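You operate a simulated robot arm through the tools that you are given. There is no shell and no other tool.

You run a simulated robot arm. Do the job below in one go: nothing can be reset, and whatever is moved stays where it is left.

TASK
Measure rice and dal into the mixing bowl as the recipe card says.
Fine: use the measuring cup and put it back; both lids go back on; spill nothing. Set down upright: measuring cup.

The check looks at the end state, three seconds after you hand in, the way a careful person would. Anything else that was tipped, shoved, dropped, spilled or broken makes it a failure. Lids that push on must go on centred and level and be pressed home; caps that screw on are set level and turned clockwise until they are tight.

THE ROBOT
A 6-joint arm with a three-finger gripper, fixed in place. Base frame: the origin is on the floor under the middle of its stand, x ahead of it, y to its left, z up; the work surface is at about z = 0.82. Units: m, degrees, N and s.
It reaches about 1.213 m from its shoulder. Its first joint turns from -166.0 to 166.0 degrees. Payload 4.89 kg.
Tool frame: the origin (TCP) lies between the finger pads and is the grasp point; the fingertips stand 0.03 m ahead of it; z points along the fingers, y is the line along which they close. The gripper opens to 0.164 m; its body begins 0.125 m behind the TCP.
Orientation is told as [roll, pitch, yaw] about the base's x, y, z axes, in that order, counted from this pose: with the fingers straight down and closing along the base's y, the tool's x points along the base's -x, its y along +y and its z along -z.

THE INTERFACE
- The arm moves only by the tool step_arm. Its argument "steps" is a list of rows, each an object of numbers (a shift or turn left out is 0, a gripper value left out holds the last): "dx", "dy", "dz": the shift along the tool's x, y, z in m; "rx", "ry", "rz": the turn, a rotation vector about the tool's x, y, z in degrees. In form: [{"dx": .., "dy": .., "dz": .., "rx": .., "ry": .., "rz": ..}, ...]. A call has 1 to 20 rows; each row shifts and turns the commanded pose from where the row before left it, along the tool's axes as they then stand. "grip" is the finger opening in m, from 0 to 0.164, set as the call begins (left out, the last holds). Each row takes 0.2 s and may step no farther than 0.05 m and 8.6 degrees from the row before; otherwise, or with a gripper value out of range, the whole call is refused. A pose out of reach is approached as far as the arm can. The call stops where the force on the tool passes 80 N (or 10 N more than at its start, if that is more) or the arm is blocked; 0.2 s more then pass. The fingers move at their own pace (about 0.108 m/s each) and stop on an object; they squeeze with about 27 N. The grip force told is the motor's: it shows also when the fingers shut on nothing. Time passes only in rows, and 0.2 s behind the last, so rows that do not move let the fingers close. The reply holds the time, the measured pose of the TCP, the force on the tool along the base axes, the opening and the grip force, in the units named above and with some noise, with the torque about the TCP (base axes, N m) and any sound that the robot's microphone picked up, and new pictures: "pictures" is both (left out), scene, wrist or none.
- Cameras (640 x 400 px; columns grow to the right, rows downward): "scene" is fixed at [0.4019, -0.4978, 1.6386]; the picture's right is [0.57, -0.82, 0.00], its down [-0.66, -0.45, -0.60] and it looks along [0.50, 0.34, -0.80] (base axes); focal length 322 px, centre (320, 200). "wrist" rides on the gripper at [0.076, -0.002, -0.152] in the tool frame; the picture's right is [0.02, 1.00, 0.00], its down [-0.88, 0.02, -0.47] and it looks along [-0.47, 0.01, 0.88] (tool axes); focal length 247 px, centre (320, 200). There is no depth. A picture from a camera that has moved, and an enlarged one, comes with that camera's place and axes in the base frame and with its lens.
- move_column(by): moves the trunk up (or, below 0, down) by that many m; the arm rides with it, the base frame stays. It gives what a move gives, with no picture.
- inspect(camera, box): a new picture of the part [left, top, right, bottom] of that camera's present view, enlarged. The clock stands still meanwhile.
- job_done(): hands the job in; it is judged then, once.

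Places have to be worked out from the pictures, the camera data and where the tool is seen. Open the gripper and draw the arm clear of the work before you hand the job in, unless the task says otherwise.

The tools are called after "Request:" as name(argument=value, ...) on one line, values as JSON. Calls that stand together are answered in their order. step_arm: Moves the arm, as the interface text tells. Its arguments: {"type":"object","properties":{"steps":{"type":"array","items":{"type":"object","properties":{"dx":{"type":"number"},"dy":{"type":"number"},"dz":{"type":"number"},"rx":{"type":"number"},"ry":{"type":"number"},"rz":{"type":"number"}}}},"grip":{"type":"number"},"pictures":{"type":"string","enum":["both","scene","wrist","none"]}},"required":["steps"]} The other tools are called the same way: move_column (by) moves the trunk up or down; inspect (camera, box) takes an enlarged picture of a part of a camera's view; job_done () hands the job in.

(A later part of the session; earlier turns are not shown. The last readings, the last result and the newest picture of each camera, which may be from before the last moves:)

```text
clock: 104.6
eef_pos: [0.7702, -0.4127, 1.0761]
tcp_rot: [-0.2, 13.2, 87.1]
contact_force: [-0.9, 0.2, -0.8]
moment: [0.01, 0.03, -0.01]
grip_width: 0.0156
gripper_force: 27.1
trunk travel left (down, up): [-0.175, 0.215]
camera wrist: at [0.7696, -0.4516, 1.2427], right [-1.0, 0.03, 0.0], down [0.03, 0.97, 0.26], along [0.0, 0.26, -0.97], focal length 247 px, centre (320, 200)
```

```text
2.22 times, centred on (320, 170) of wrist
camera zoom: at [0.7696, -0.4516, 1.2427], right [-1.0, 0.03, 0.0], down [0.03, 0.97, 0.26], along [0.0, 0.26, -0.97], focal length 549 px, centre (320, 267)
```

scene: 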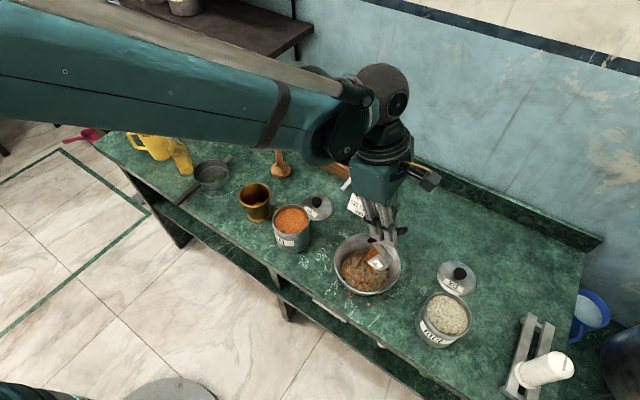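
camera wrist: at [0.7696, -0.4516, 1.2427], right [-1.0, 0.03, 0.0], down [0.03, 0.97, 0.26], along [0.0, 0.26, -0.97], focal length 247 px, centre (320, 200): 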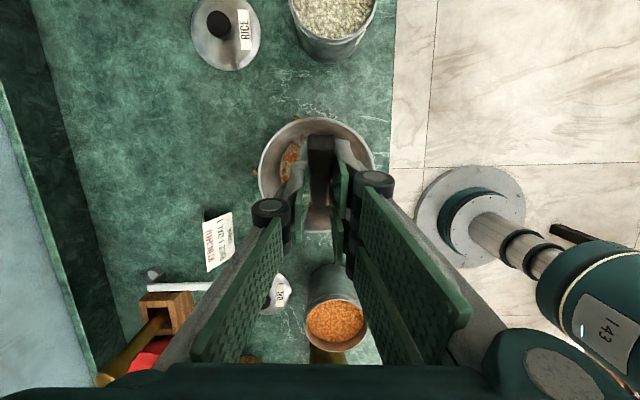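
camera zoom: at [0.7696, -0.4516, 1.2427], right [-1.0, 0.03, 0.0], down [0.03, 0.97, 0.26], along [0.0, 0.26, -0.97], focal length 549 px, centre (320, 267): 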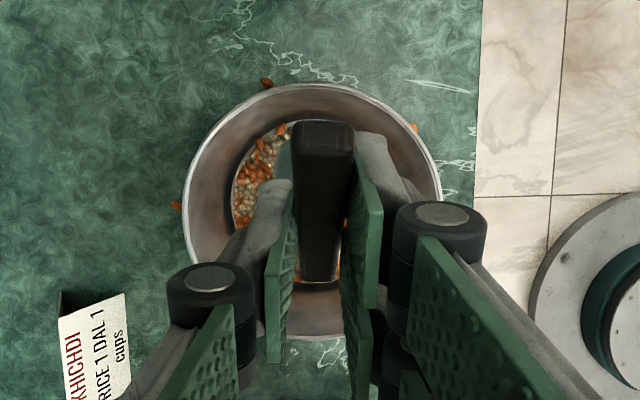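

Several dal grains have bounced out or are in flight. Before pouring any more, I'll tilt back a little to stop the flow and see where those grains settle.

Request:
step_arm(steps=[{"dx": 0.0142, "dz": 0.0064, "ry": -8}, {"dx": 0.0142, "dz": 0.0064, "ry": -8}, {}], pictures="both")

Request:
inspect(camera="scene", box=[325, 230, 425, 310])

Request:
inspect(camera="wrist", box=[220, 60, 420, 220])

```text
clock: 105.4
eef_pos: [0.7686, -0.4423, 1.0688]
tcp_rot: [-0.1, -2.9, 87.2]
contact_force: [-0.2, -0.9, -0.7]
moment: [0.03, 0.08, 0.02]
grip_width: 0.0158
gripper_force: 27.1
trunk travel left (down, up): [-0.175, 0.215]
camera wrist: at [0.7654, -0.5255, 1.2172], right [-1.0, 0.03, 0.0], down [0.02, 0.86, 0.52], along [0.02, 0.52, -0.86], focal length 247 px, centre (320, 200)
```

scene: 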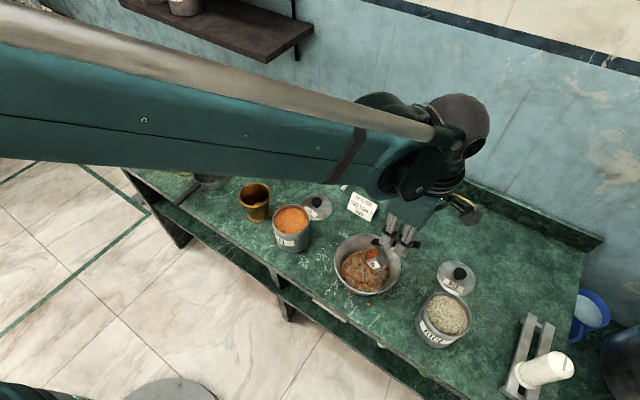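
wrist: 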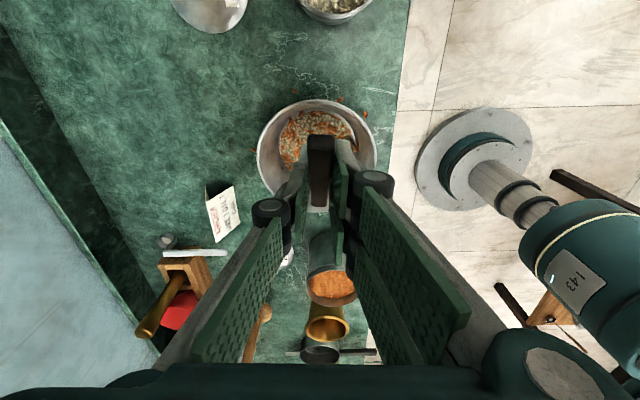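

```text
5.00 times, centred on (375, 270) of scene
camera zoom: at [0.4019, -0.4978, 1.6386], right [0.57, -0.82, 0.0], down [-0.66, -0.45, -0.6], along [0.5, 0.34, -0.8], focal length 1608 px, centre (45, -150)
```

zoom: 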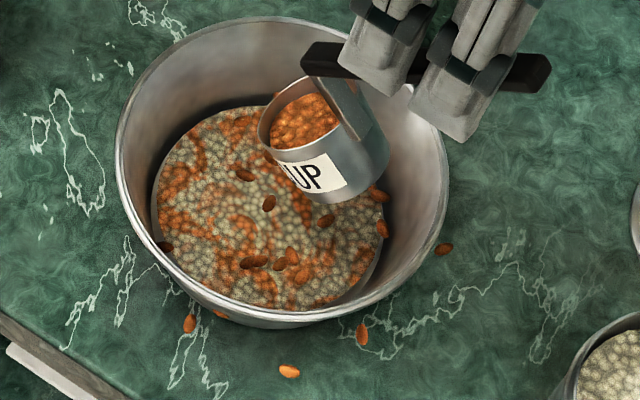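

```text
2.50 times, centred on (320, 140) of wrist
camera zoom: at [0.7654, -0.5255, 1.2172], right [-1.0, 0.03, 0.0], down [0.02, 0.86, 0.52], along [0.02, 0.52, -0.86], focal length 617 px, centre (320, 350)
```

zoom: 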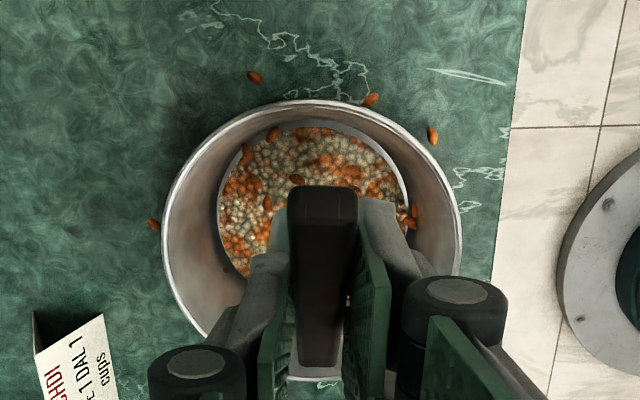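

The flow has stopped, but five dal grains are lying on the table around the bowl and I'll have to pick those up later. For the rest I'll pour from much lower and much more slowly, so first I'll lower the cup about 6 cm into the bowl.

Request:
step_arm(steps=[{"dx": 0.001, "dz": 0.015}, {"dx": 0.001, "dz": 0.02}, {"dx": 0.001, "dz": 0.02}, {"dz": 0.005}, {}], pictures="both")

Request:
inspect(camera="scene", box=[325, 220, 425, 310])

```text
clock: 106.6
eef_pos: [0.7665, -0.4433, 1.0087]
tcp_rot: [-0.1, -2.9, 87.3]
contact_force: [0.1, 0.1, -1.3]
moment: [-0.01, 0.02, 0.03]
grip_width: 0.0155
gripper_force: 26.6
trunk travel left (down, up): [-0.175, 0.215]
camera wrist: at [0.7645, -0.5264, 1.1577], right [-1.0, 0.03, 0.0], down [0.02, 0.86, 0.52], along [0.02, 0.52, -0.86], focal length 247 px, centre (320, 200)
```

scene: 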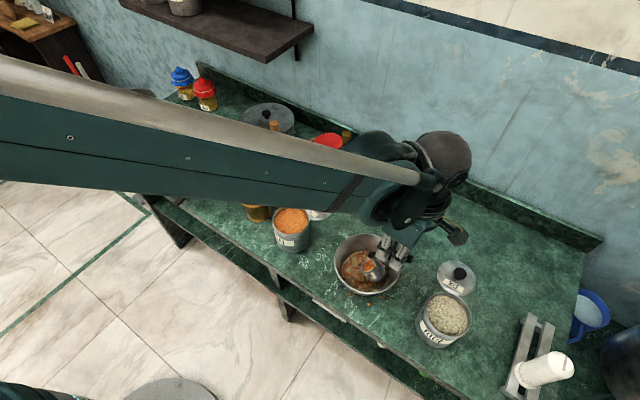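
wrist: 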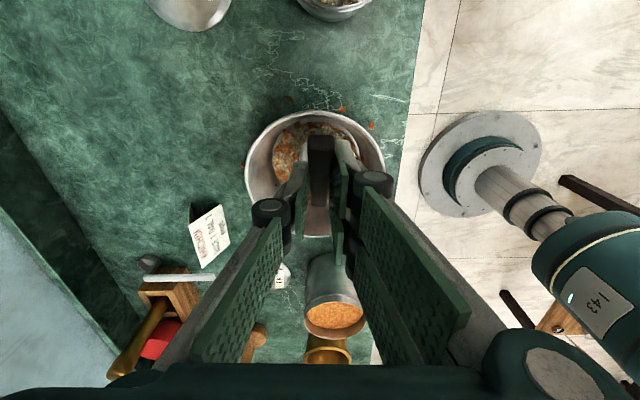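

```text
4.44 times, centred on (375, 265) of scene
camera zoom: at [0.4019, -0.4978, 1.6386], right [0.57, -0.82, 0.0], down [-0.66, -0.45, -0.6], along [0.5, 0.34, -0.8], focal length 1430 px, centre (76, -89)
```

zoom: 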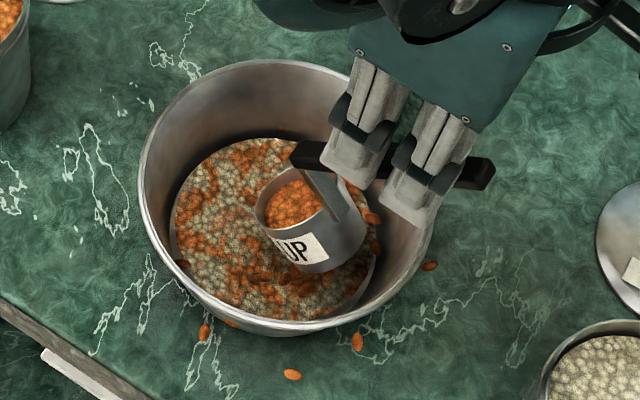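

The cup is now down inside the bowl, so I'll resume tilting slowly, 3° per step.

Request:
step_arm(steps=[{"dx": -0.0055, "dz": -0.0019, "ry": 3}, {"dx": -0.0055, "dz": -0.0019, "ry": 3}, {"dx": -0.0055, "dz": -0.0019, "ry": 3}, {"dx": -0.0055, "dz": -0.0019, "ry": 3}, {"dx": -0.0037, "dz": -0.0012, "ry": 2}, {"dx": -0.0037, "dz": -0.0012, "ry": 2}, {"dx": -0.0037, "dz": -0.0012, "ry": 2}, {}], pictures="both")

Request:
inspect(camera="scene", box=[325, 220, 425, 310])

```text
clock: 108.4
eef_pos: [0.7702, -0.4061, 1.0163]
tcp_rot: [-0.3, 15.2, 87.3]
contact_force: [-0.4, -0.7, -1.5]
moment: [0.02, -0.01, -0.05]
grip_width: 0.0156
gripper_force: 27.1
trunk travel left (down, up): [-0.175, 0.215]
camera wrist: at [0.7699, -0.4409, 1.1845], right [-1.0, 0.03, 0.0], down [0.03, 0.97, 0.23], along [0.0, 0.23, -0.97], focal length 247 px, centre (320, 200)
```

scene: 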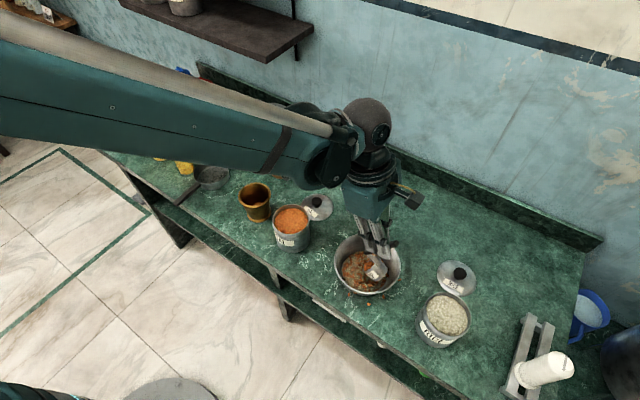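
wrist: 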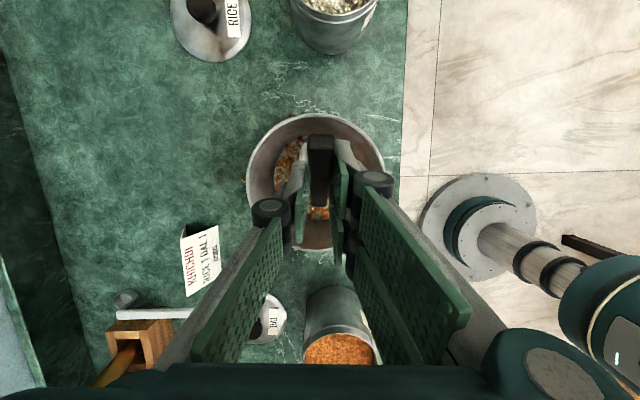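

```text
4.44 times, centred on (375, 265) of scene
camera zoom: at [0.4019, -0.4978, 1.6386], right [0.57, -0.82, 0.0], down [-0.66, -0.45, -0.6], along [0.5, 0.34, -0.8], focal length 1430 px, centre (76, -89)
```

zoom: 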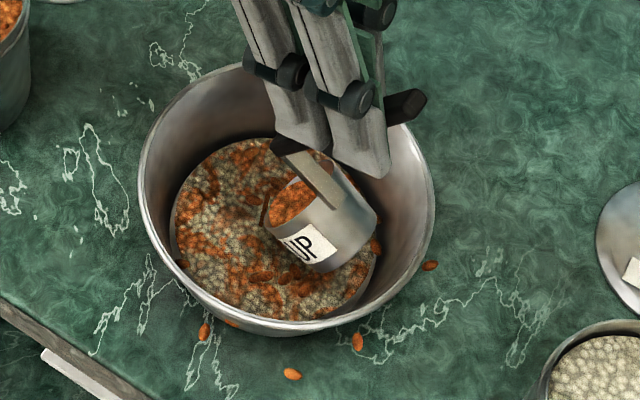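

No new grains outside at 60°. I'll continue at 2° per step with the cup low in the bowl.

Request:
step_arm(steps=[{"dx": -0.0037, "dz": -0.0012, "ry": 2}, {"dx": -0.0037, "dz": -0.0012, "ry": 2}, {"dx": -0.0037, "dz": -0.0012, "ry": 2}, {"dx": -0.0037, "dz": -0.0012, "ry": 2}, {"dx": -0.0037, "dz": -0.0012, "ry": 2}, {"dx": -0.0037, "dz": -0.0012, "ry": 2}, {"dx": -0.0037, "dz": -0.0012, "ry": 2}, {"dx": -0.0037, "dz": -0.0012, "ry": 2}, {"dx": -0.0037, "dz": -0.0012, "ry": 2}, {"dx": -0.0037, "dz": -0.0012, "ry": 2}], pictures="scene")

Request:
inspect(camera="scene", box=[325, 220, 425, 310])

```text
clock: 110.6
eef_pos: [0.7704, -0.3693, 1.0127]
tcp_rot: [-0.1, 35.2, 87.3]
contact_force: [-0.3, -0.4, -1.0]
moment: [0.11, -0.05, 0.02]
grip_width: 0.0153
gripper_force: 27.4
trunk travel left (down, up): [-0.175, 0.215]
```

scene: 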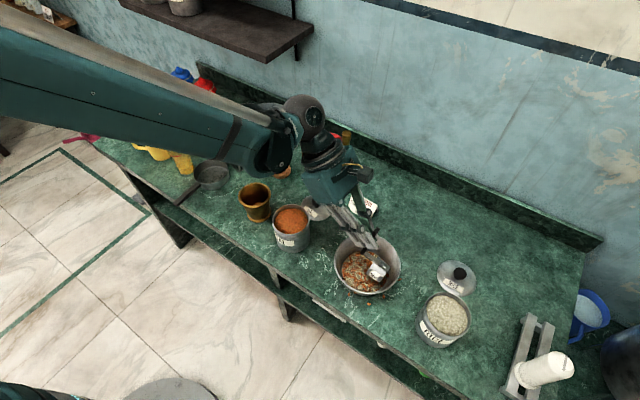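

```text
4.44 times, centred on (375, 265) of scene
camera zoom: at [0.4019, -0.4978, 1.6386], right [0.57, -0.82, 0.0], down [-0.66, -0.45, -0.6], along [0.5, 0.34, -0.8], focal length 1430 px, centre (76, -89)
```

zoom: 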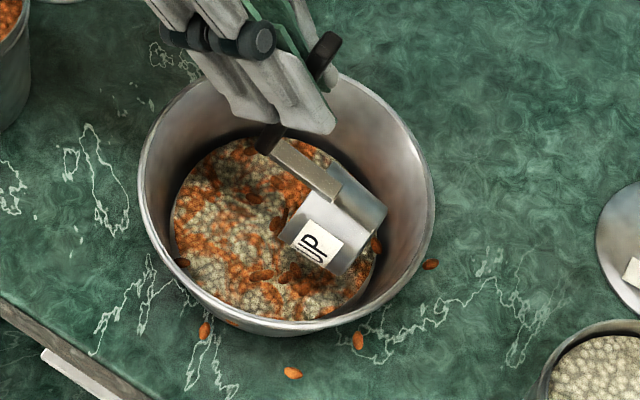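

At 80° there's still nothing new outside. I'll continue slowly to about 108°.

Request:
step_arm(steps=[{"dx": -0.0037, "dz": -0.0012, "ry": 2}, {"dx": -0.0037, "dz": -0.0012, "ry": 2}, {"dx": -0.0037, "dz": -0.0012, "ry": 2}, {"dx": -0.0037, "dz": -0.0012, "ry": 2}, {"dx": -0.0037, "dz": -0.0012, "ry": 2}, {"dx": -0.0037, "dz": -0.0012, "ry": 2}, {"dx": -0.0037, "dz": -0.0012, "ry": 2}, {"dx": -0.0037, "dz": -0.0012, "ry": 2}, {"dx": -0.0037, "dz": -0.0012, "ry": 2}, {"dx": -0.0037, "dz": -0.0012, "ry": 2}, {"dx": -0.0037, "dz": -0.0012, "ry": 2}, {"dx": -0.0037, "dz": -0.0012, "ry": 2}, {"dx": -0.0037, "dz": -0.0012, "ry": 2}, {"dx": -0.0037, "dz": -0.0012, "ry": 2}, {}, {}], pictures="both")

Request:
inspect(camera="scene", box=[315, 210, 425, 310])

```text
clock: 114.0
eef_pos: [0.7732, -0.3232, 0.9868]
tcp_rot: [-0.1, 63.0, 87.1]
contact_force: [0.0, -0.7, -1.0]
moment: [0.1, 0.01, 0.01]
grip_width: 0.0157
gripper_force: 27.2
trunk travel left (down, up): [-0.175, 0.215]
camera wrist: at [0.7806, -0.2219, 1.1242], right [-1.0, 0.04, 0.02], down [0.02, 0.82, -0.57], along [-0.04, -0.57, -0.82], focal length 247 px, centre (320, 200)
```

scene: 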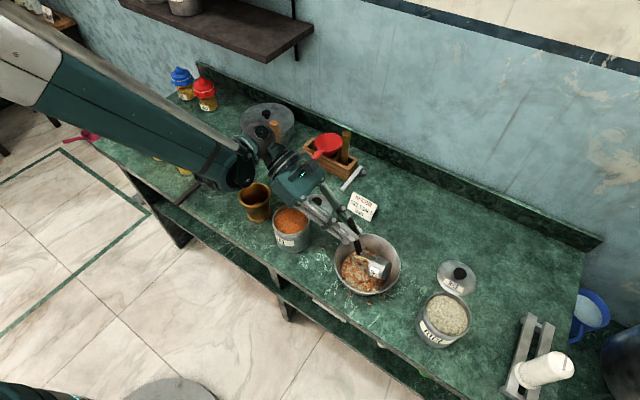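
wrist: 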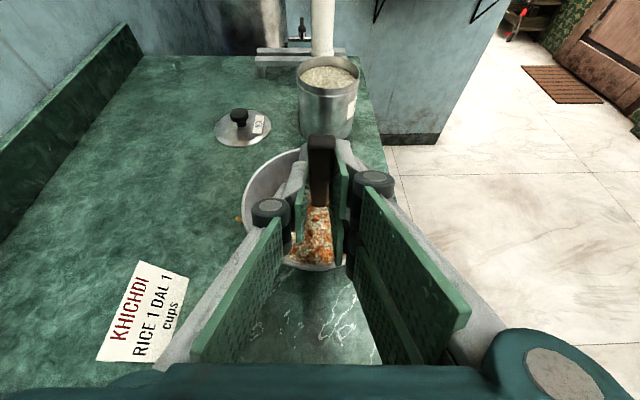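

```text
4.00 times, centred on (370, 260) of scene
camera zoom: at [0.4019, -0.4978, 1.6386], right [0.57, -0.82, 0.0], down [-0.66, -0.45, -0.6], along [0.5, 0.34, -0.8], focal length 1287 px, centre (120, -40)
```

zoom: 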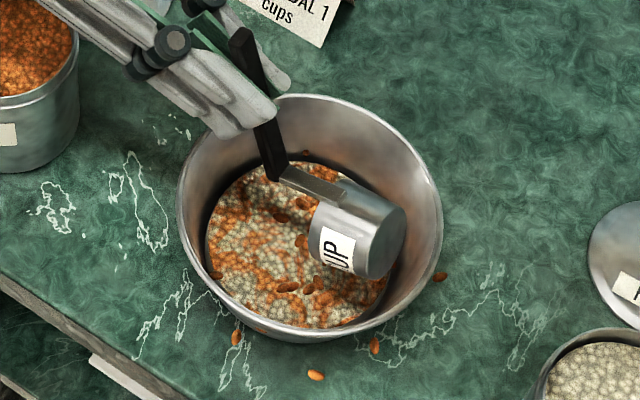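

The lip is inside the bowl below its rim and nothing new is outside. I'll let it drain, then ease up slightly and tilt slowly to 120°.

Request:
step_arm(steps=[{}, {}, {}, {}, {"dx": 0.0009, "dz": -0.0032, "ry": 2}, {"dx": 0.0009, "dz": -0.0032, "ry": 2}, {"dx": 0.0009, "dz": -0.0032, "ry": 2}, {"dx": 0.0009, "dz": -0.0032, "ry": 2}, {"dx": 0.0009, "dz": -0.0032, "ry": 2}, {"dx": 0.0009, "dz": -0.0032, "ry": 2}, {}, {}, {}], pictures="both")

Request:
inspect(camera="scene", box=[275, 170, 425, 310])

```text
clock: 116.8
eef_pos: [0.7755, -0.3065, 0.9989]
tcp_rot: [-0.2, 75.1, 87.0]
contact_force: [-0.7, -0.7, -1.7]
moment: [0.11, -0.03, 0.04]
grip_width: 0.0154
gripper_force: 27.3
trunk travel left (down, up): [-0.175, 0.215]
camera wrist: at [0.7829, -0.1793, 1.1121], right [-1.0, 0.04, 0.02], down [0.01, 0.68, -0.73], along [-0.04, -0.73, -0.68], focal length 247 px, centre (320, 200)
```

scene: 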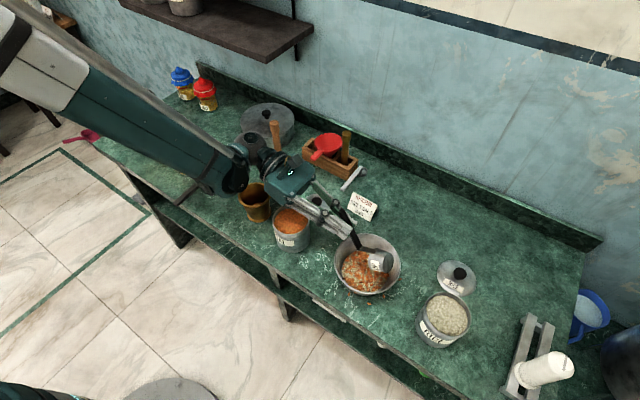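
wrist: 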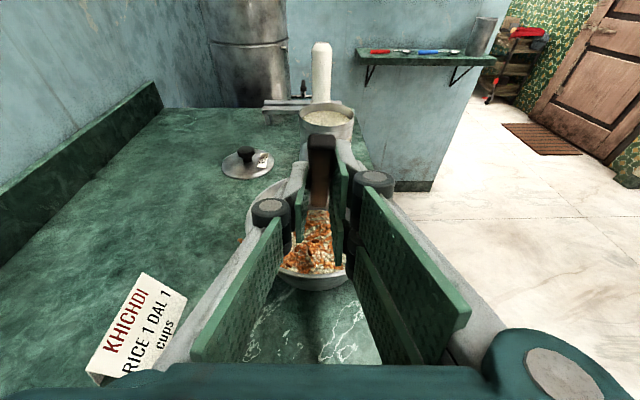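

```text
2.86 times, centred on (350, 240) of scene
camera zoom: at [0.4019, -0.4978, 1.6386], right [0.57, -0.82, 0.0], down [-0.66, -0.45, -0.6], along [0.5, 0.34, -0.8], focal length 919 px, centre (234, 86)
```

zoom: 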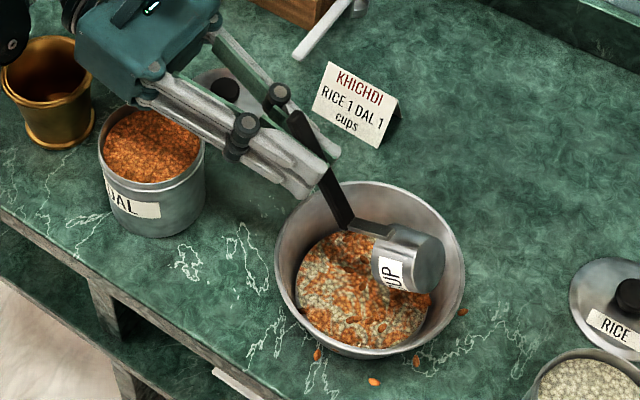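

Still clean. I'll take the last of it to about 131° while rising a little for clearance over the dal can, then wait for it to empty.

Request:
step_arm(steps=[{"dx": 0.0051, "dz": -0.0028, "ry": 2}, {"dx": 0.0051, "dz": -0.0028, "ry": 2}, {"dx": 0.0051, "dz": -0.0028, "ry": 2}, {"dx": 0.0051, "dz": -0.0028, "ry": 2}, {"dx": 0.0051, "dz": -0.0028, "ry": 2}, {"dx": 0.0051, "dz": -0.0028, "ry": 2}, {}, {}, {}, {}, {}], pictures="both")

Request:
inspect(camera="scene", box=[275, 170, 425, 310])

```text
clock: 119.2
eef_pos: [0.7746, -0.2968, 1.0305]
tcp_rot: [-1.2, 87.1, 86.1]
contact_force: [-0.4, -0.2, -1.6]
moment: [0.14, -0.03, -0.02]
grip_width: 0.0154
gripper_force: 26.7
trunk travel left (down, up): [-0.175, 0.215]
camera wrist: at [0.7831, -0.1477, 1.115], right [-1.0, 0.05, 0.02], down [0.01, 0.52, -0.86], along [-0.05, -0.85, -0.52], focal length 247 px, centre (320, 200)
```

scene: 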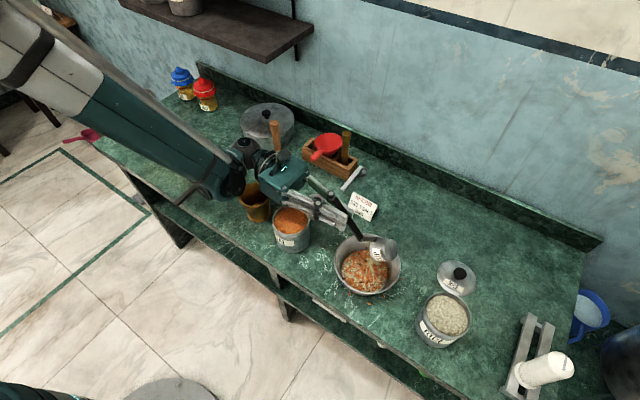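
wrist: 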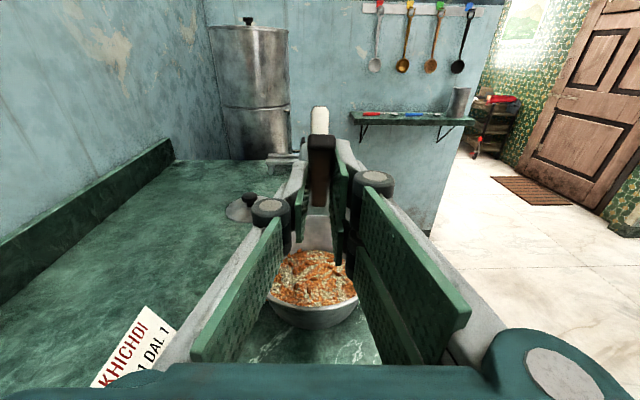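

```text
2.86 times, centred on (350, 240) of scene
camera zoom: at [0.4019, -0.4978, 1.6386], right [0.57, -0.82, 0.0], down [-0.66, -0.45, -0.6], along [0.5, 0.34, -0.8], focal length 919 px, centre (234, 86)
```

zoom: 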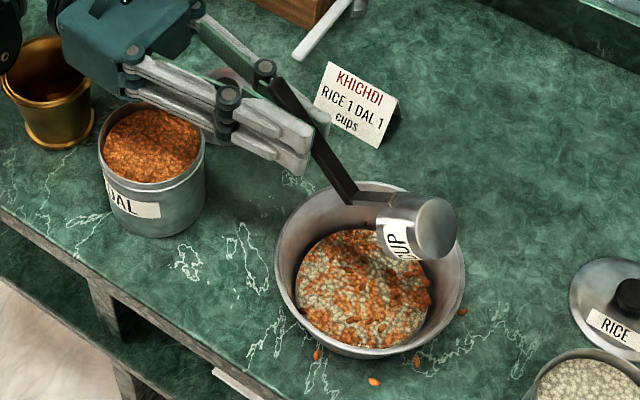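

No more stream. I'll raise slightly, turn the cup back to a vertical-tool pose over the bowl, and check that it's empty.

Request:
step_arm(steps=[{"dx": 0.02}, {"dx": 0.02}, {"dx": 0.0142, "dz": 0.0064, "ry": -8}, {"dx": 0.0142, "dz": 0.0064, "ry": -8}, {"dx": 0.0142, "dz": 0.0064, "ry": -8}, {"dx": 0.0142, "dz": 0.0064, "ry": -8}, {"dx": 0.0142, "dz": 0.0064, "ry": -8}, {"dx": 0.0142, "dz": 0.0064, "ry": -8}, {"dx": 0.0142, "dz": 0.0064, "ry": -8}, {"dx": 0.0142, "dz": 0.0064, "ry": -8}, {"dx": 0.0142, "dz": 0.0064, "ry": -8}, {"dx": 0.0142, "dz": 0.0064, "ry": -8}, {"dx": 0.0142, "dz": 0.0064, "ry": -8}, {}], pictures="both")

Request:
inspect(camera="scene", box=[320, 190, 430, 310])

```text
clock: 122.2
eef_pos: [0.7687, -0.4404, 1.1305]
tcp_rot: [-0.1, -1.1, 87.2]
contact_force: [0.4, -0.9, -1.5]
moment: [0.07, 0.02, -0.01]
grip_width: 0.0155
gripper_force: 27.0
trunk travel left (down, up): [-0.175, 0.215]
camera wrist: at [0.7655, -0.5203, 1.2818], right [-1.0, 0.03, 0.0], down [0.02, 0.87, 0.49], along [0.01, 0.49, -0.87], focal length 247 px, centre (320, 200)
```

scene: 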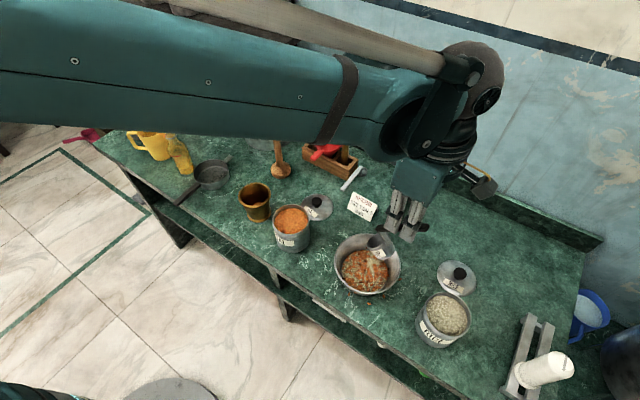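
wrist: 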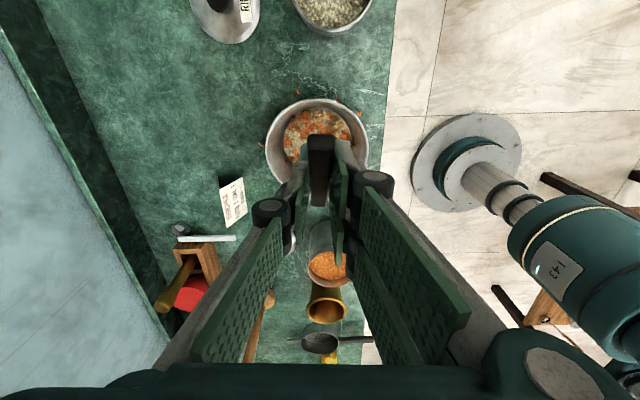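

```text
3.33 times, centred on (375, 250) of scene
camera zoom: at [0.4019, -0.4978, 1.6386], right [0.57, -0.82, 0.0], down [-0.66, -0.45, -0.6], along [0.5, 0.34, -0.8], focal length 1072 px, centre (137, 33)
```

zoom: 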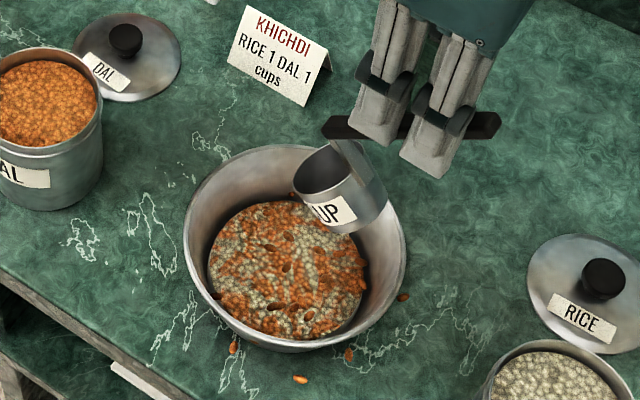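

The bowl now holds the rice and dal. I'll put the cup back first: turn the tool back to the original heading at this safe height.

Request:
step_arm(steps=[{"rz": 8.164}, {"rz": 8.164}, {"rz": 8.164}, {"rz": 8.164}, {"rz": 8.164}, {"rz": 8.164}, {"rz": 8.164}, {"rz": 8.164}, {"rz": 8.164}, {"rz": 8.164}, {"rz": 8.164}, {"ry": -7.3}, {"ry": -7.3}, {"ry": -7.3}, {"ry": -7.3}, {"ry": -7.3}, {"ry": -7.4}, {}], pictures="both")

Request:
inspect(camera="scene", box=[330, 170, 450, 310])

```text
clock: 126.0
eef_pos: [0.7692, -0.4414, 1.1299]
tcp_rot: [1.2, -44.0, -3.4]
contact_force: [0.4, -0.5, -1.2]
moment: [0.02, 0.09, 0.0]
grip_width: 0.0157
gripper_force: 27.2
trunk travel left (down, up): [-0.175, 0.215]
camera wrist: at [0.6078, -0.4364, 1.1869], right [0.03, 1.0, 0.0], down [0.3, -0.01, 0.95], along [0.95, -0.03, -0.3], focal length 247 px, centre (320, 200)
```

scene: 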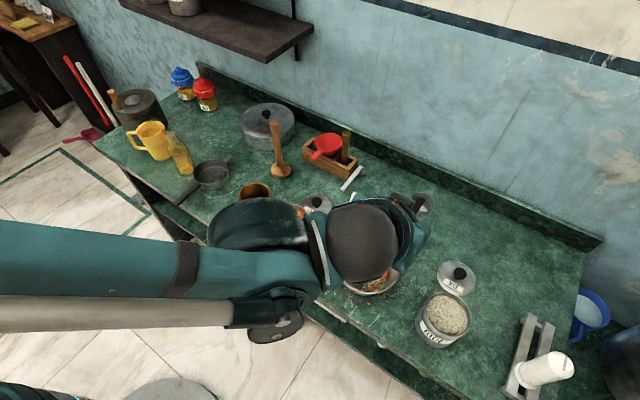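
wrist: 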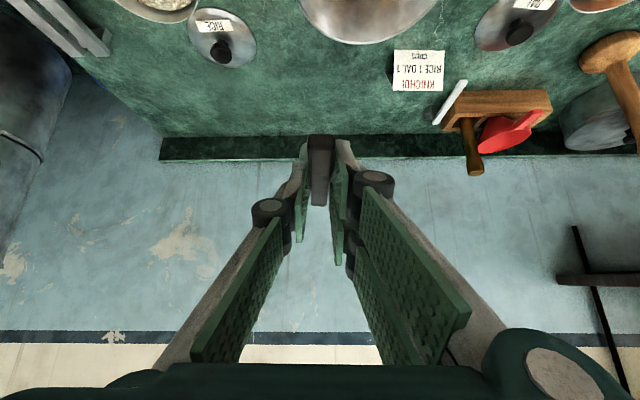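

```text
2.86 times, centred on (390, 240) of scene
camera zoom: at [0.4019, -0.4978, 1.6386], right [0.57, -0.82, 0.0], down [-0.66, -0.45, -0.6], along [0.5, 0.34, -0.8], focal length 919 px, centre (120, 86)
```

zoom: 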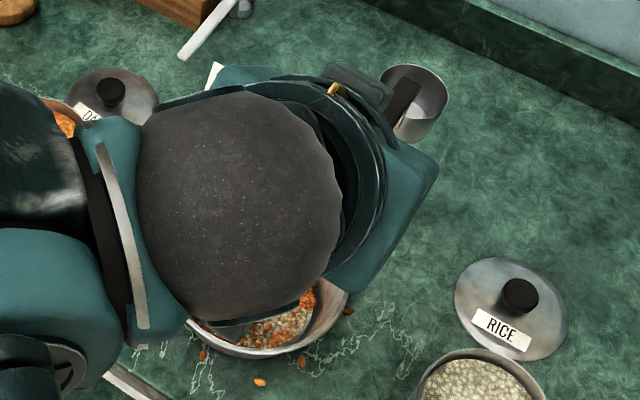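

The cup is empty and nearly upright. I'll correct the small orientation error and bring it above its original spot.

Request:
step_arm(steps=[{"rx": 0.63, "ry": -1.0, "rz": -0.57}, {"dx": -0.0008, "dy": 0.0033, "dz": 0.0376}, {"dx": -0.0008, "dy": 0.0033, "dz": 0.0376}, {"dx": -0.0008, "dy": 0.0033, "dz": 0.0376}, {"dx": -0.0008, "dy": 0.0033, "dz": 0.0376}, {"dx": -0.0008, "dy": 0.0033, "dz": 0.0376}, {}], pictures="both")

Request:
inspect(camera="scene", box=[370, 150, 470, 250])

```text
clock: 127.6
eef_pos: [0.9048, -0.4304, 0.9988]
tcp_rot: [0.1, -45.0, -2.6]
contact_force: [0.0, -0.2, -2.1]
moment: [0.01, 0.11, 0.02]
grip_width: 0.0155
gripper_force: 27.1
trunk travel left (down, up): [-0.175, 0.215]
camera wrist: at [0.7436, -0.4245, 1.0538], right [0.03, 1.0, -0.01], down [0.29, 0.01, 0.96], along [0.96, -0.03, -0.29], focal length 247 px, centre (320, 200)
```

scene: 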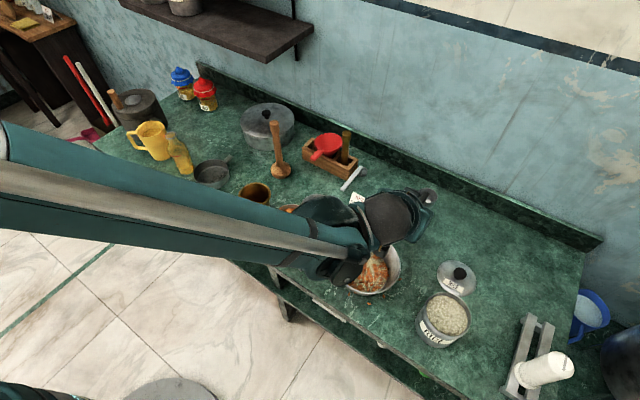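
wrist: 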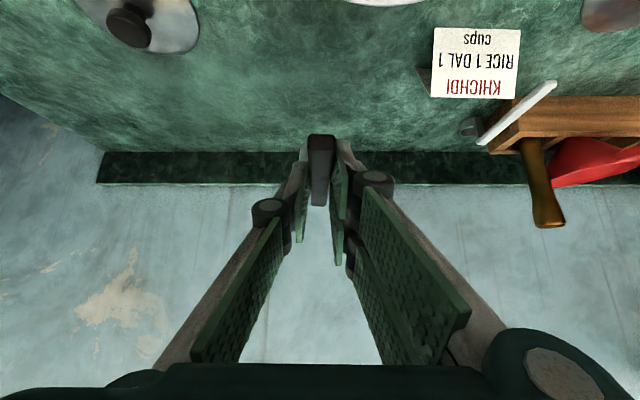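

```text
4.00 times, centred on (420, 200) of scene
camera zoom: at [0.4019, -0.4978, 1.6386], right [0.57, -0.82, 0.0], down [-0.66, -0.45, -0.6], along [0.5, 0.34, -0.8], focal length 1287 px, centre (-80, 200)
```

zoom: 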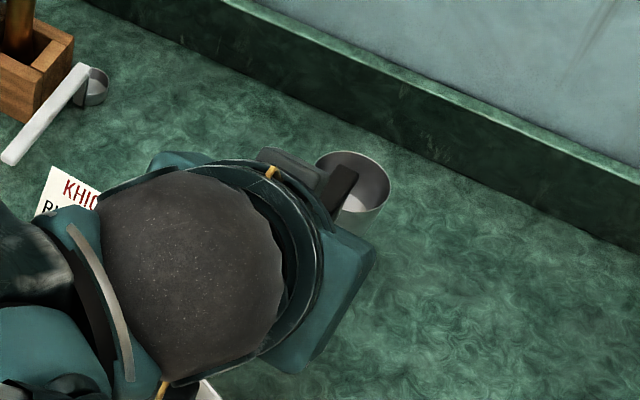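

The orientation matches the pick-up pose. I'll lower the cup toward the table, slowing near contact at TCP z≈0.906.

Request:
step_arm(steps=[{"dx": 0.0145, "dz": 0.0145}, {"dx": 0.0145, "dz": 0.0145}, {"dx": 0.0145, "dz": 0.0145}, {"dx": 0.0127, "dz": 0.0127}, {"dx": 0.003, "dz": 0.003}, {}], pictures="none")

Request:
step_arm(steps=[{"dx": 0.0014, "dz": 0.0014}, {}], pictures="none")

```text
clock: 129.0
eef_pos: [0.9055, -0.4296, 0.9181]
tcp_rot: [0.1, -44.9, -2.5]
contact_force: [0.4, 0.2, -1.4]
moment: [0.0, 0.09, 0.05]
grip_width: 0.0155
gripper_force: 27.1
trunk travel left (down, up): [-0.175, 0.215]
```

```text
clock: 129.6
eef_pos: [0.9048, -0.4299, 0.9151]
tcp_rot: [0.0, -44.9, -2.6]
contact_force: [0.0, -1.1, -0.6]
moment: [-0.02, 0.1, 0.01]
grip_width: 0.0155
gripper_force: 26.8
trunk travel left (down, up): [-0.175, 0.215]
```

Request:
step_arm(steps=[{"dx": 0.0014, "dz": 0.0014}, {"dx": 0.0014, "dz": 0.0014}, {}], pictures="none")

```text
clock: 130.4
eef_pos: [0.9037, -0.4298, 0.9114]
tcp_rot: [0.0, -45.0, -2.7]
contact_force: [-1.8, -1.1, 10.7]
moment: [-0.07, -0.92, -0.07]
grip_width: 0.0156
gripper_force: 27.4
trunk travel left (down, up): [-0.175, 0.215]
```

Contact came 5 mm earlier than at pick-up, so the cup may have shifted slightly in the grip. I'll look before releasing.

Request:
inspect(camera="wrist", box=[220, 60, 420, 240])

Request:
inspect(camera="scene", box=[380, 180, 450, 250])

```text
2.22 times, centred on (320, 150) of wrist
camera zoom: at [0.7416, -0.4236, 0.9656], right [0.03, 1.0, -0.01], down [0.29, 0.01, 0.96], along [0.96, -0.03, -0.29], focal length 549 px, centre (320, 311)
```

zoom: 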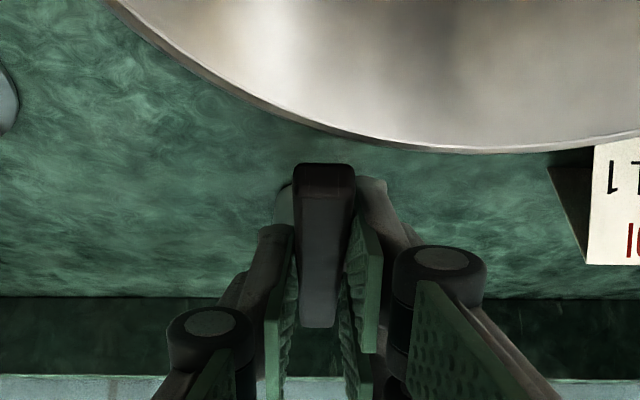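

```text
5.71 times, centred on (415, 215) of scene
camera zoom: at [0.4019, -0.4978, 1.6386], right [0.57, -0.82, 0.0], down [-0.66, -0.45, -0.6], along [0.5, 0.34, -0.8], focal length 1838 px, centre (-223, 114)
```

zoom: 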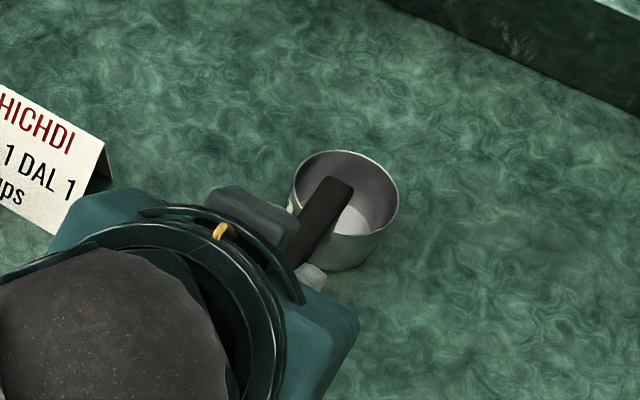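

The handle has only slid about 2–3 mm in the grip, with tilt under 0.5°, so the cup is standing flat on the table. I'll release it and back straight out along the tool axis.

Request:
step_arm(steps=[{}, {}], grip=0.06, pictures="wrist")

Request:
inspect(camera="wrist", box=[220, 60, 420, 240])

```text
clock: 131.0
eef_pos: [0.9039, -0.4287, 0.9106]
tcp_rot: [0.0, -45.0, -2.7]
contact_force: [-0.3, 0.8, 0.1]
moment: [-0.03, -0.01, -0.01]
grip_width: 0.06
gripper_force: 0.0
trunk travel left (down, up): [-0.175, 0.215]
camera wrist: at [0.7421, -0.4238, 0.9649], right [0.03, 1.0, -0.01], down [0.29, 0.01, 0.96], along [0.96, -0.03, -0.29], focal length 247 px, centre (320, 200)
```

wrist: 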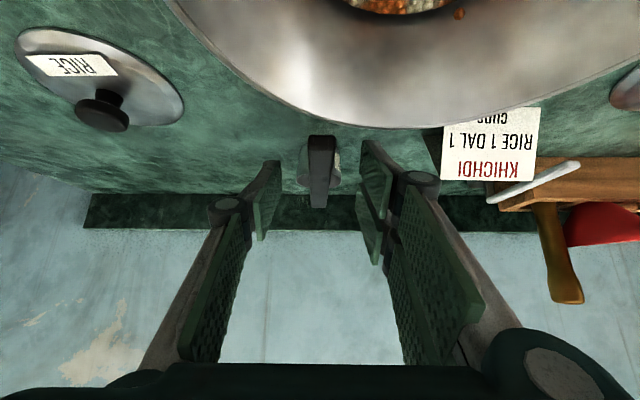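

```text
2.22 times, centred on (320, 150) of wrist
camera zoom: at [0.7421, -0.4238, 0.9649], right [0.03, 1.0, -0.01], down [0.29, 0.01, 0.96], along [0.96, -0.03, -0.29], focal length 549 px, centre (320, 311)
```

zoom: 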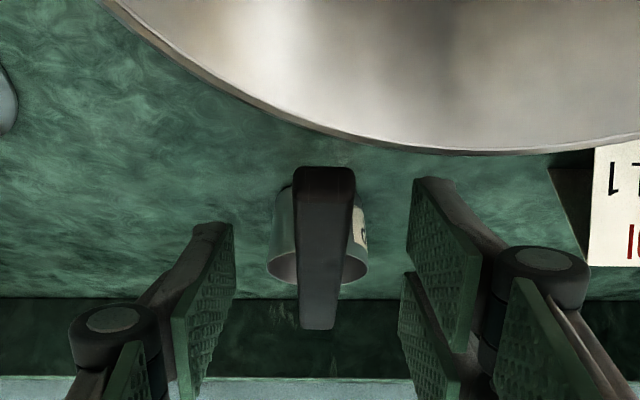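

The cup is standing on its original spot. I'll back out, rise, and return the tool to straight-down.

Request:
step_arm(steps=[{"dz": -0.03}, {"dz": -0.04}, {"dz": -0.04}, {"dx": -0.028, "dz": -0.028}, {"dx": -0.028, "dz": -0.028}, {"dx": -0.028, "dz": -0.028}, {"ry": 7.5}, {"ry": 7.5}, {"ry": 7.5}, {"ry": 7.5}, {"ry": 7.5}, {"ry": 7.5}, {"rz": -2.6}, {}], pictures="both")

Request:
inspect(camera="scene", box=[320, 210, 420, 310])

Request:
inspect(camera="wrist", box=[220, 40, 420, 200])

```text
clock: 134.0
eef_pos: [0.8275, -0.426, 1.107]
tcp_rot: [0.0, 0.2, 0.0]
contact_force: [0.4, -0.3, 0.0]
moment: [0.02, 0.08, 0.0]
grip_width: 0.06
gripper_force: 0.1
trunk travel left (down, up): [-0.175, 0.215]
camera wrist: at [0.7514, -0.4283, 1.2599], right [-0.02, 1.0, 0.0], down [0.88, 0.02, 0.47], along [0.47, 0.01, -0.88], focal length 247 px, centre (320, 200)
```

scene: 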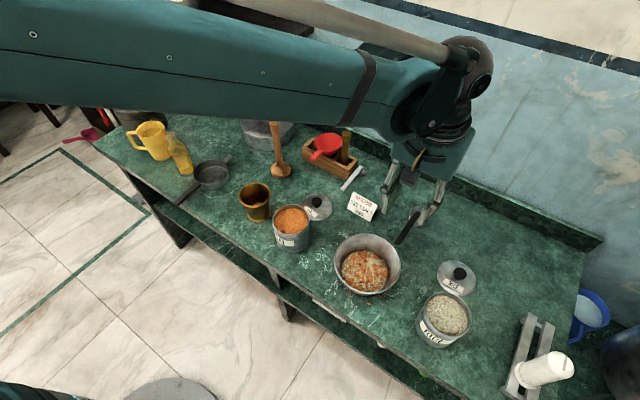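
wrist: 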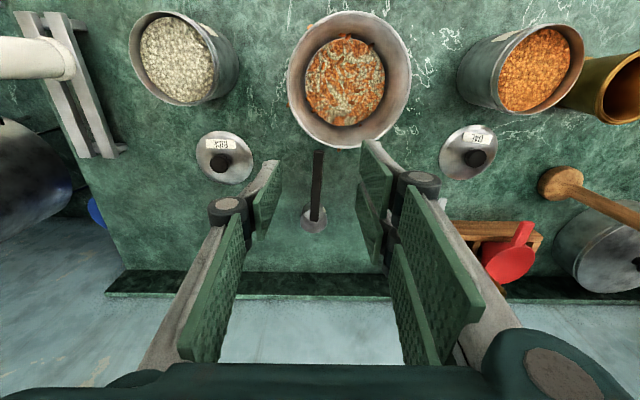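

```text
4.00 times, centred on (370, 260) of scene
camera zoom: at [0.4019, -0.4978, 1.6386], right [0.57, -0.82, 0.0], down [-0.66, -0.45, -0.6], along [0.5, 0.34, -0.8], focal length 1287 px, centre (120, -40)
```

zoom: 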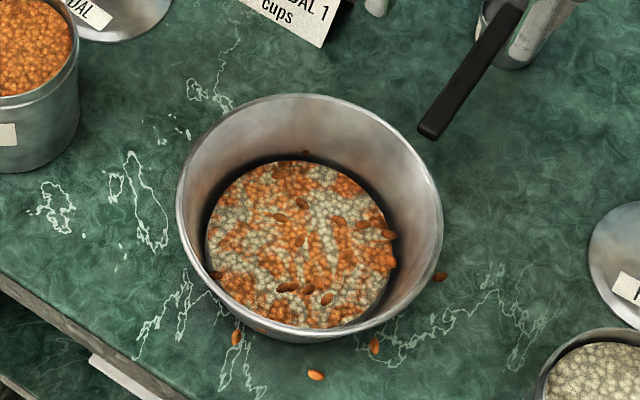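

```text
2.50 times, centred on (320, 120) of wrist
camera zoom: at [0.7514, -0.4283, 1.2599], right [-0.02, 1.0, 0.0], down [0.88, 0.02, 0.47], along [0.47, 0.01, -0.88], focal length 617 px, centre (320, 400)
```

zoom: 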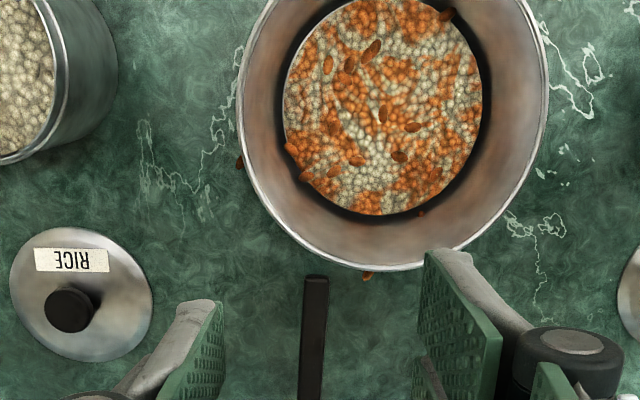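

Cup's back in place. Now for the spilled dal grains: I can see about six around the bowl, including one behind it at about (0.88, -0.39). I'll move the wrist camera to get a close look at each.

Request:
step_arm(steps=[{"dx": 0.035, "dz": 0.02}, {"dx": 0.035, "dz": 0.02}, {"dx": 0.035, "dz": 0.01}, {}], grip=0.1, pictures="both")

Request:
inspect(camera="wrist", box=[220, 30, 420, 200])

Request:
inspect(camera="scene", box=[330, 270, 410, 320])

```text
clock: 135.0
eef_pos: [0.7184, -0.4253, 1.0569]
tcp_rot: [0.1, 0.0, 0.0]
contact_force: [-0.5, -0.2, 0.5]
moment: [-0.01, -0.05, -0.01]
grip_width: 0.1002
gripper_force: 0.2
trunk travel left (down, up): [-0.175, 0.215]
camera wrist: at [0.642, -0.4273, 1.2099], right [-0.02, 1.0, 0.0], down [0.88, 0.02, 0.47], along [0.47, 0.01, -0.88], focal length 247 px, centre (320, 200)
```

scene: 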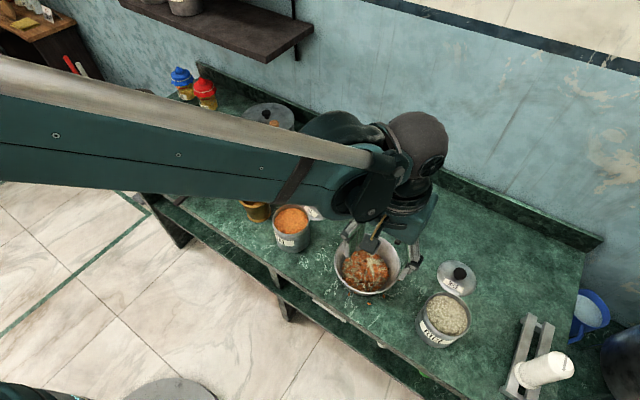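
wrist: 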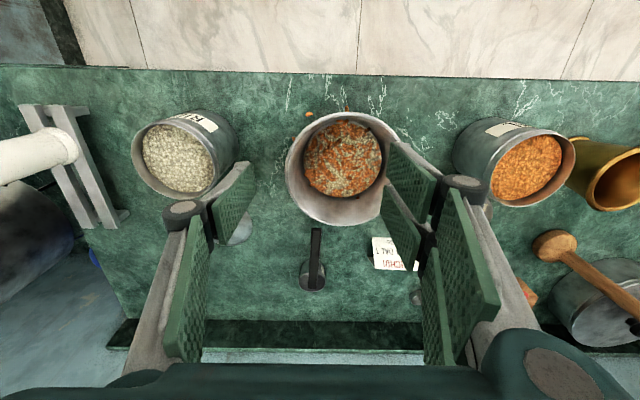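

```text
2.35 times, centred on (320, 115) of wrist
camera zoom: at [0.642, -0.4273, 1.2099], right [-0.02, 1.0, 0.0], down [0.88, 0.02, 0.47], along [0.47, 0.01, -0.88], focal length 581 px, centre (320, 400)
```

zoom: 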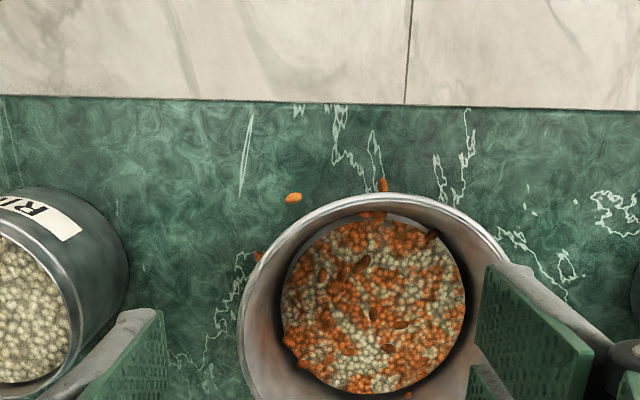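

```text
8.00 times, centred on (370, 295) of scene
camera zoom: at [0.4019, -0.4978, 1.6386], right [0.57, -0.82, 0.0], down [-0.66, -0.45, -0.6], along [0.5, 0.34, -0.8], focal length 2574 px, centre (-80, -560)
```

zoom: 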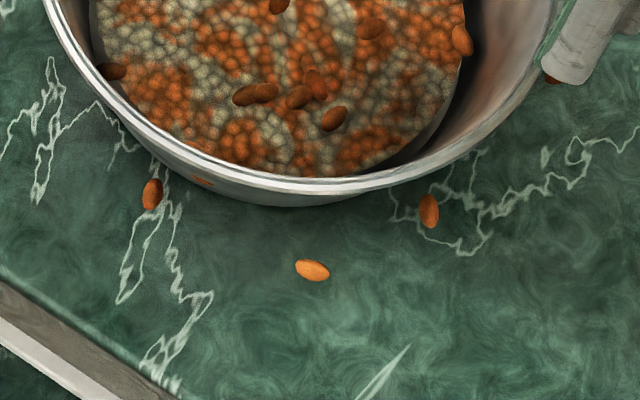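

There are grains G1 (0.697,-0.386), G3 (0.705,-0.441), G4 (0.744,-0.464), G5 (0.809,-0.476), and G6 behind the bowl near (0.88,-0.39). Several are tucked under the bowl's flared rim. I'll look at the far side of the bowl more closely before deciding how to recover them.

Request:
step_arm(steps=[{"dx": -0.04, "dy": 0.007}, {"dx": -0.04, "dy": 0.007}, {"dx": -0.04, "dy": 0.007}, {"dx": -0.04, "dy": 0.007}, {"dx": -0.04, "dy": 0.007}, {}], grip=0.1, pictures="both")

Request:
inspect(camera="wrist", box=[220, 0, 420, 160])

Request:
inspect(camera="scene", box=[320, 220, 440, 320])

```text
clock: 136.4
eef_pos: [0.9223, -0.3953, 1.0548]
tcp_rot: [0.0, 0.1, 0.1]
contact_force: [0.2, -0.5, -0.8]
moment: [0.02, 0.06, -0.02]
grip_width: 0.1001
gripper_force: 0.0
trunk travel left (down, up): [-0.175, 0.215]
camera wrist: at [0.8455, -0.3959, 1.2079], right [-0.02, 1.0, 0.0], down [0.88, 0.02, 0.47], along [0.47, 0.01, -0.88], focal length 247 px, centre (320, 200)
```

scene: 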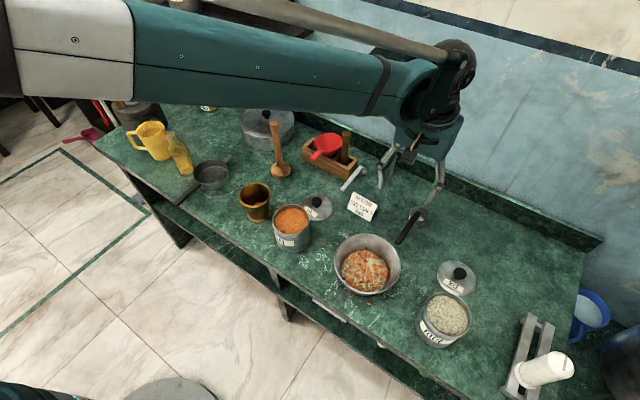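
wrist: 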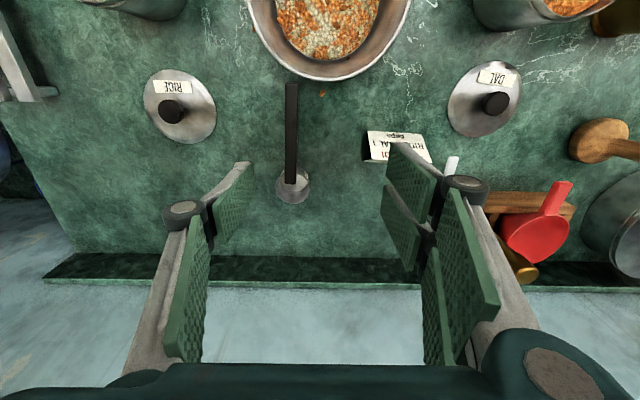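

```text
2.50 times, centred on (320, 80) of wrist
camera zoom: at [0.8455, -0.3959, 1.2079], right [-0.02, 1.0, 0.0], down [0.88, 0.02, 0.47], along [0.47, 0.01, -0.88], focal length 617 px, centre (320, 500)
```

zoom: 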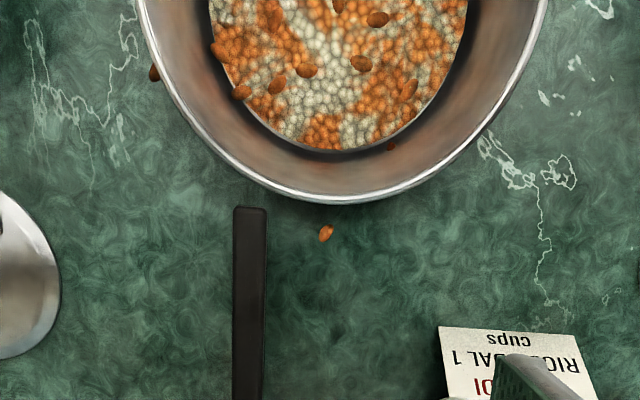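

```text
4.00 times, centred on (380, 270) of scene
camera zoom: at [0.4019, -0.4978, 1.6386], right [0.57, -0.82, 0.0], down [-0.66, -0.45, -0.6], along [0.5, 0.34, -0.8], focal length 1287 px, centre (80, -80)
```

zoom: 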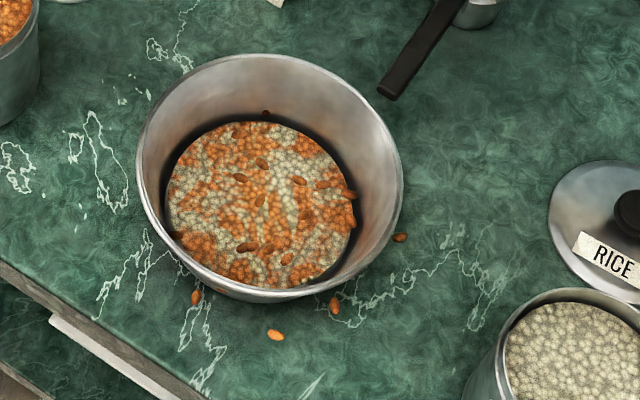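

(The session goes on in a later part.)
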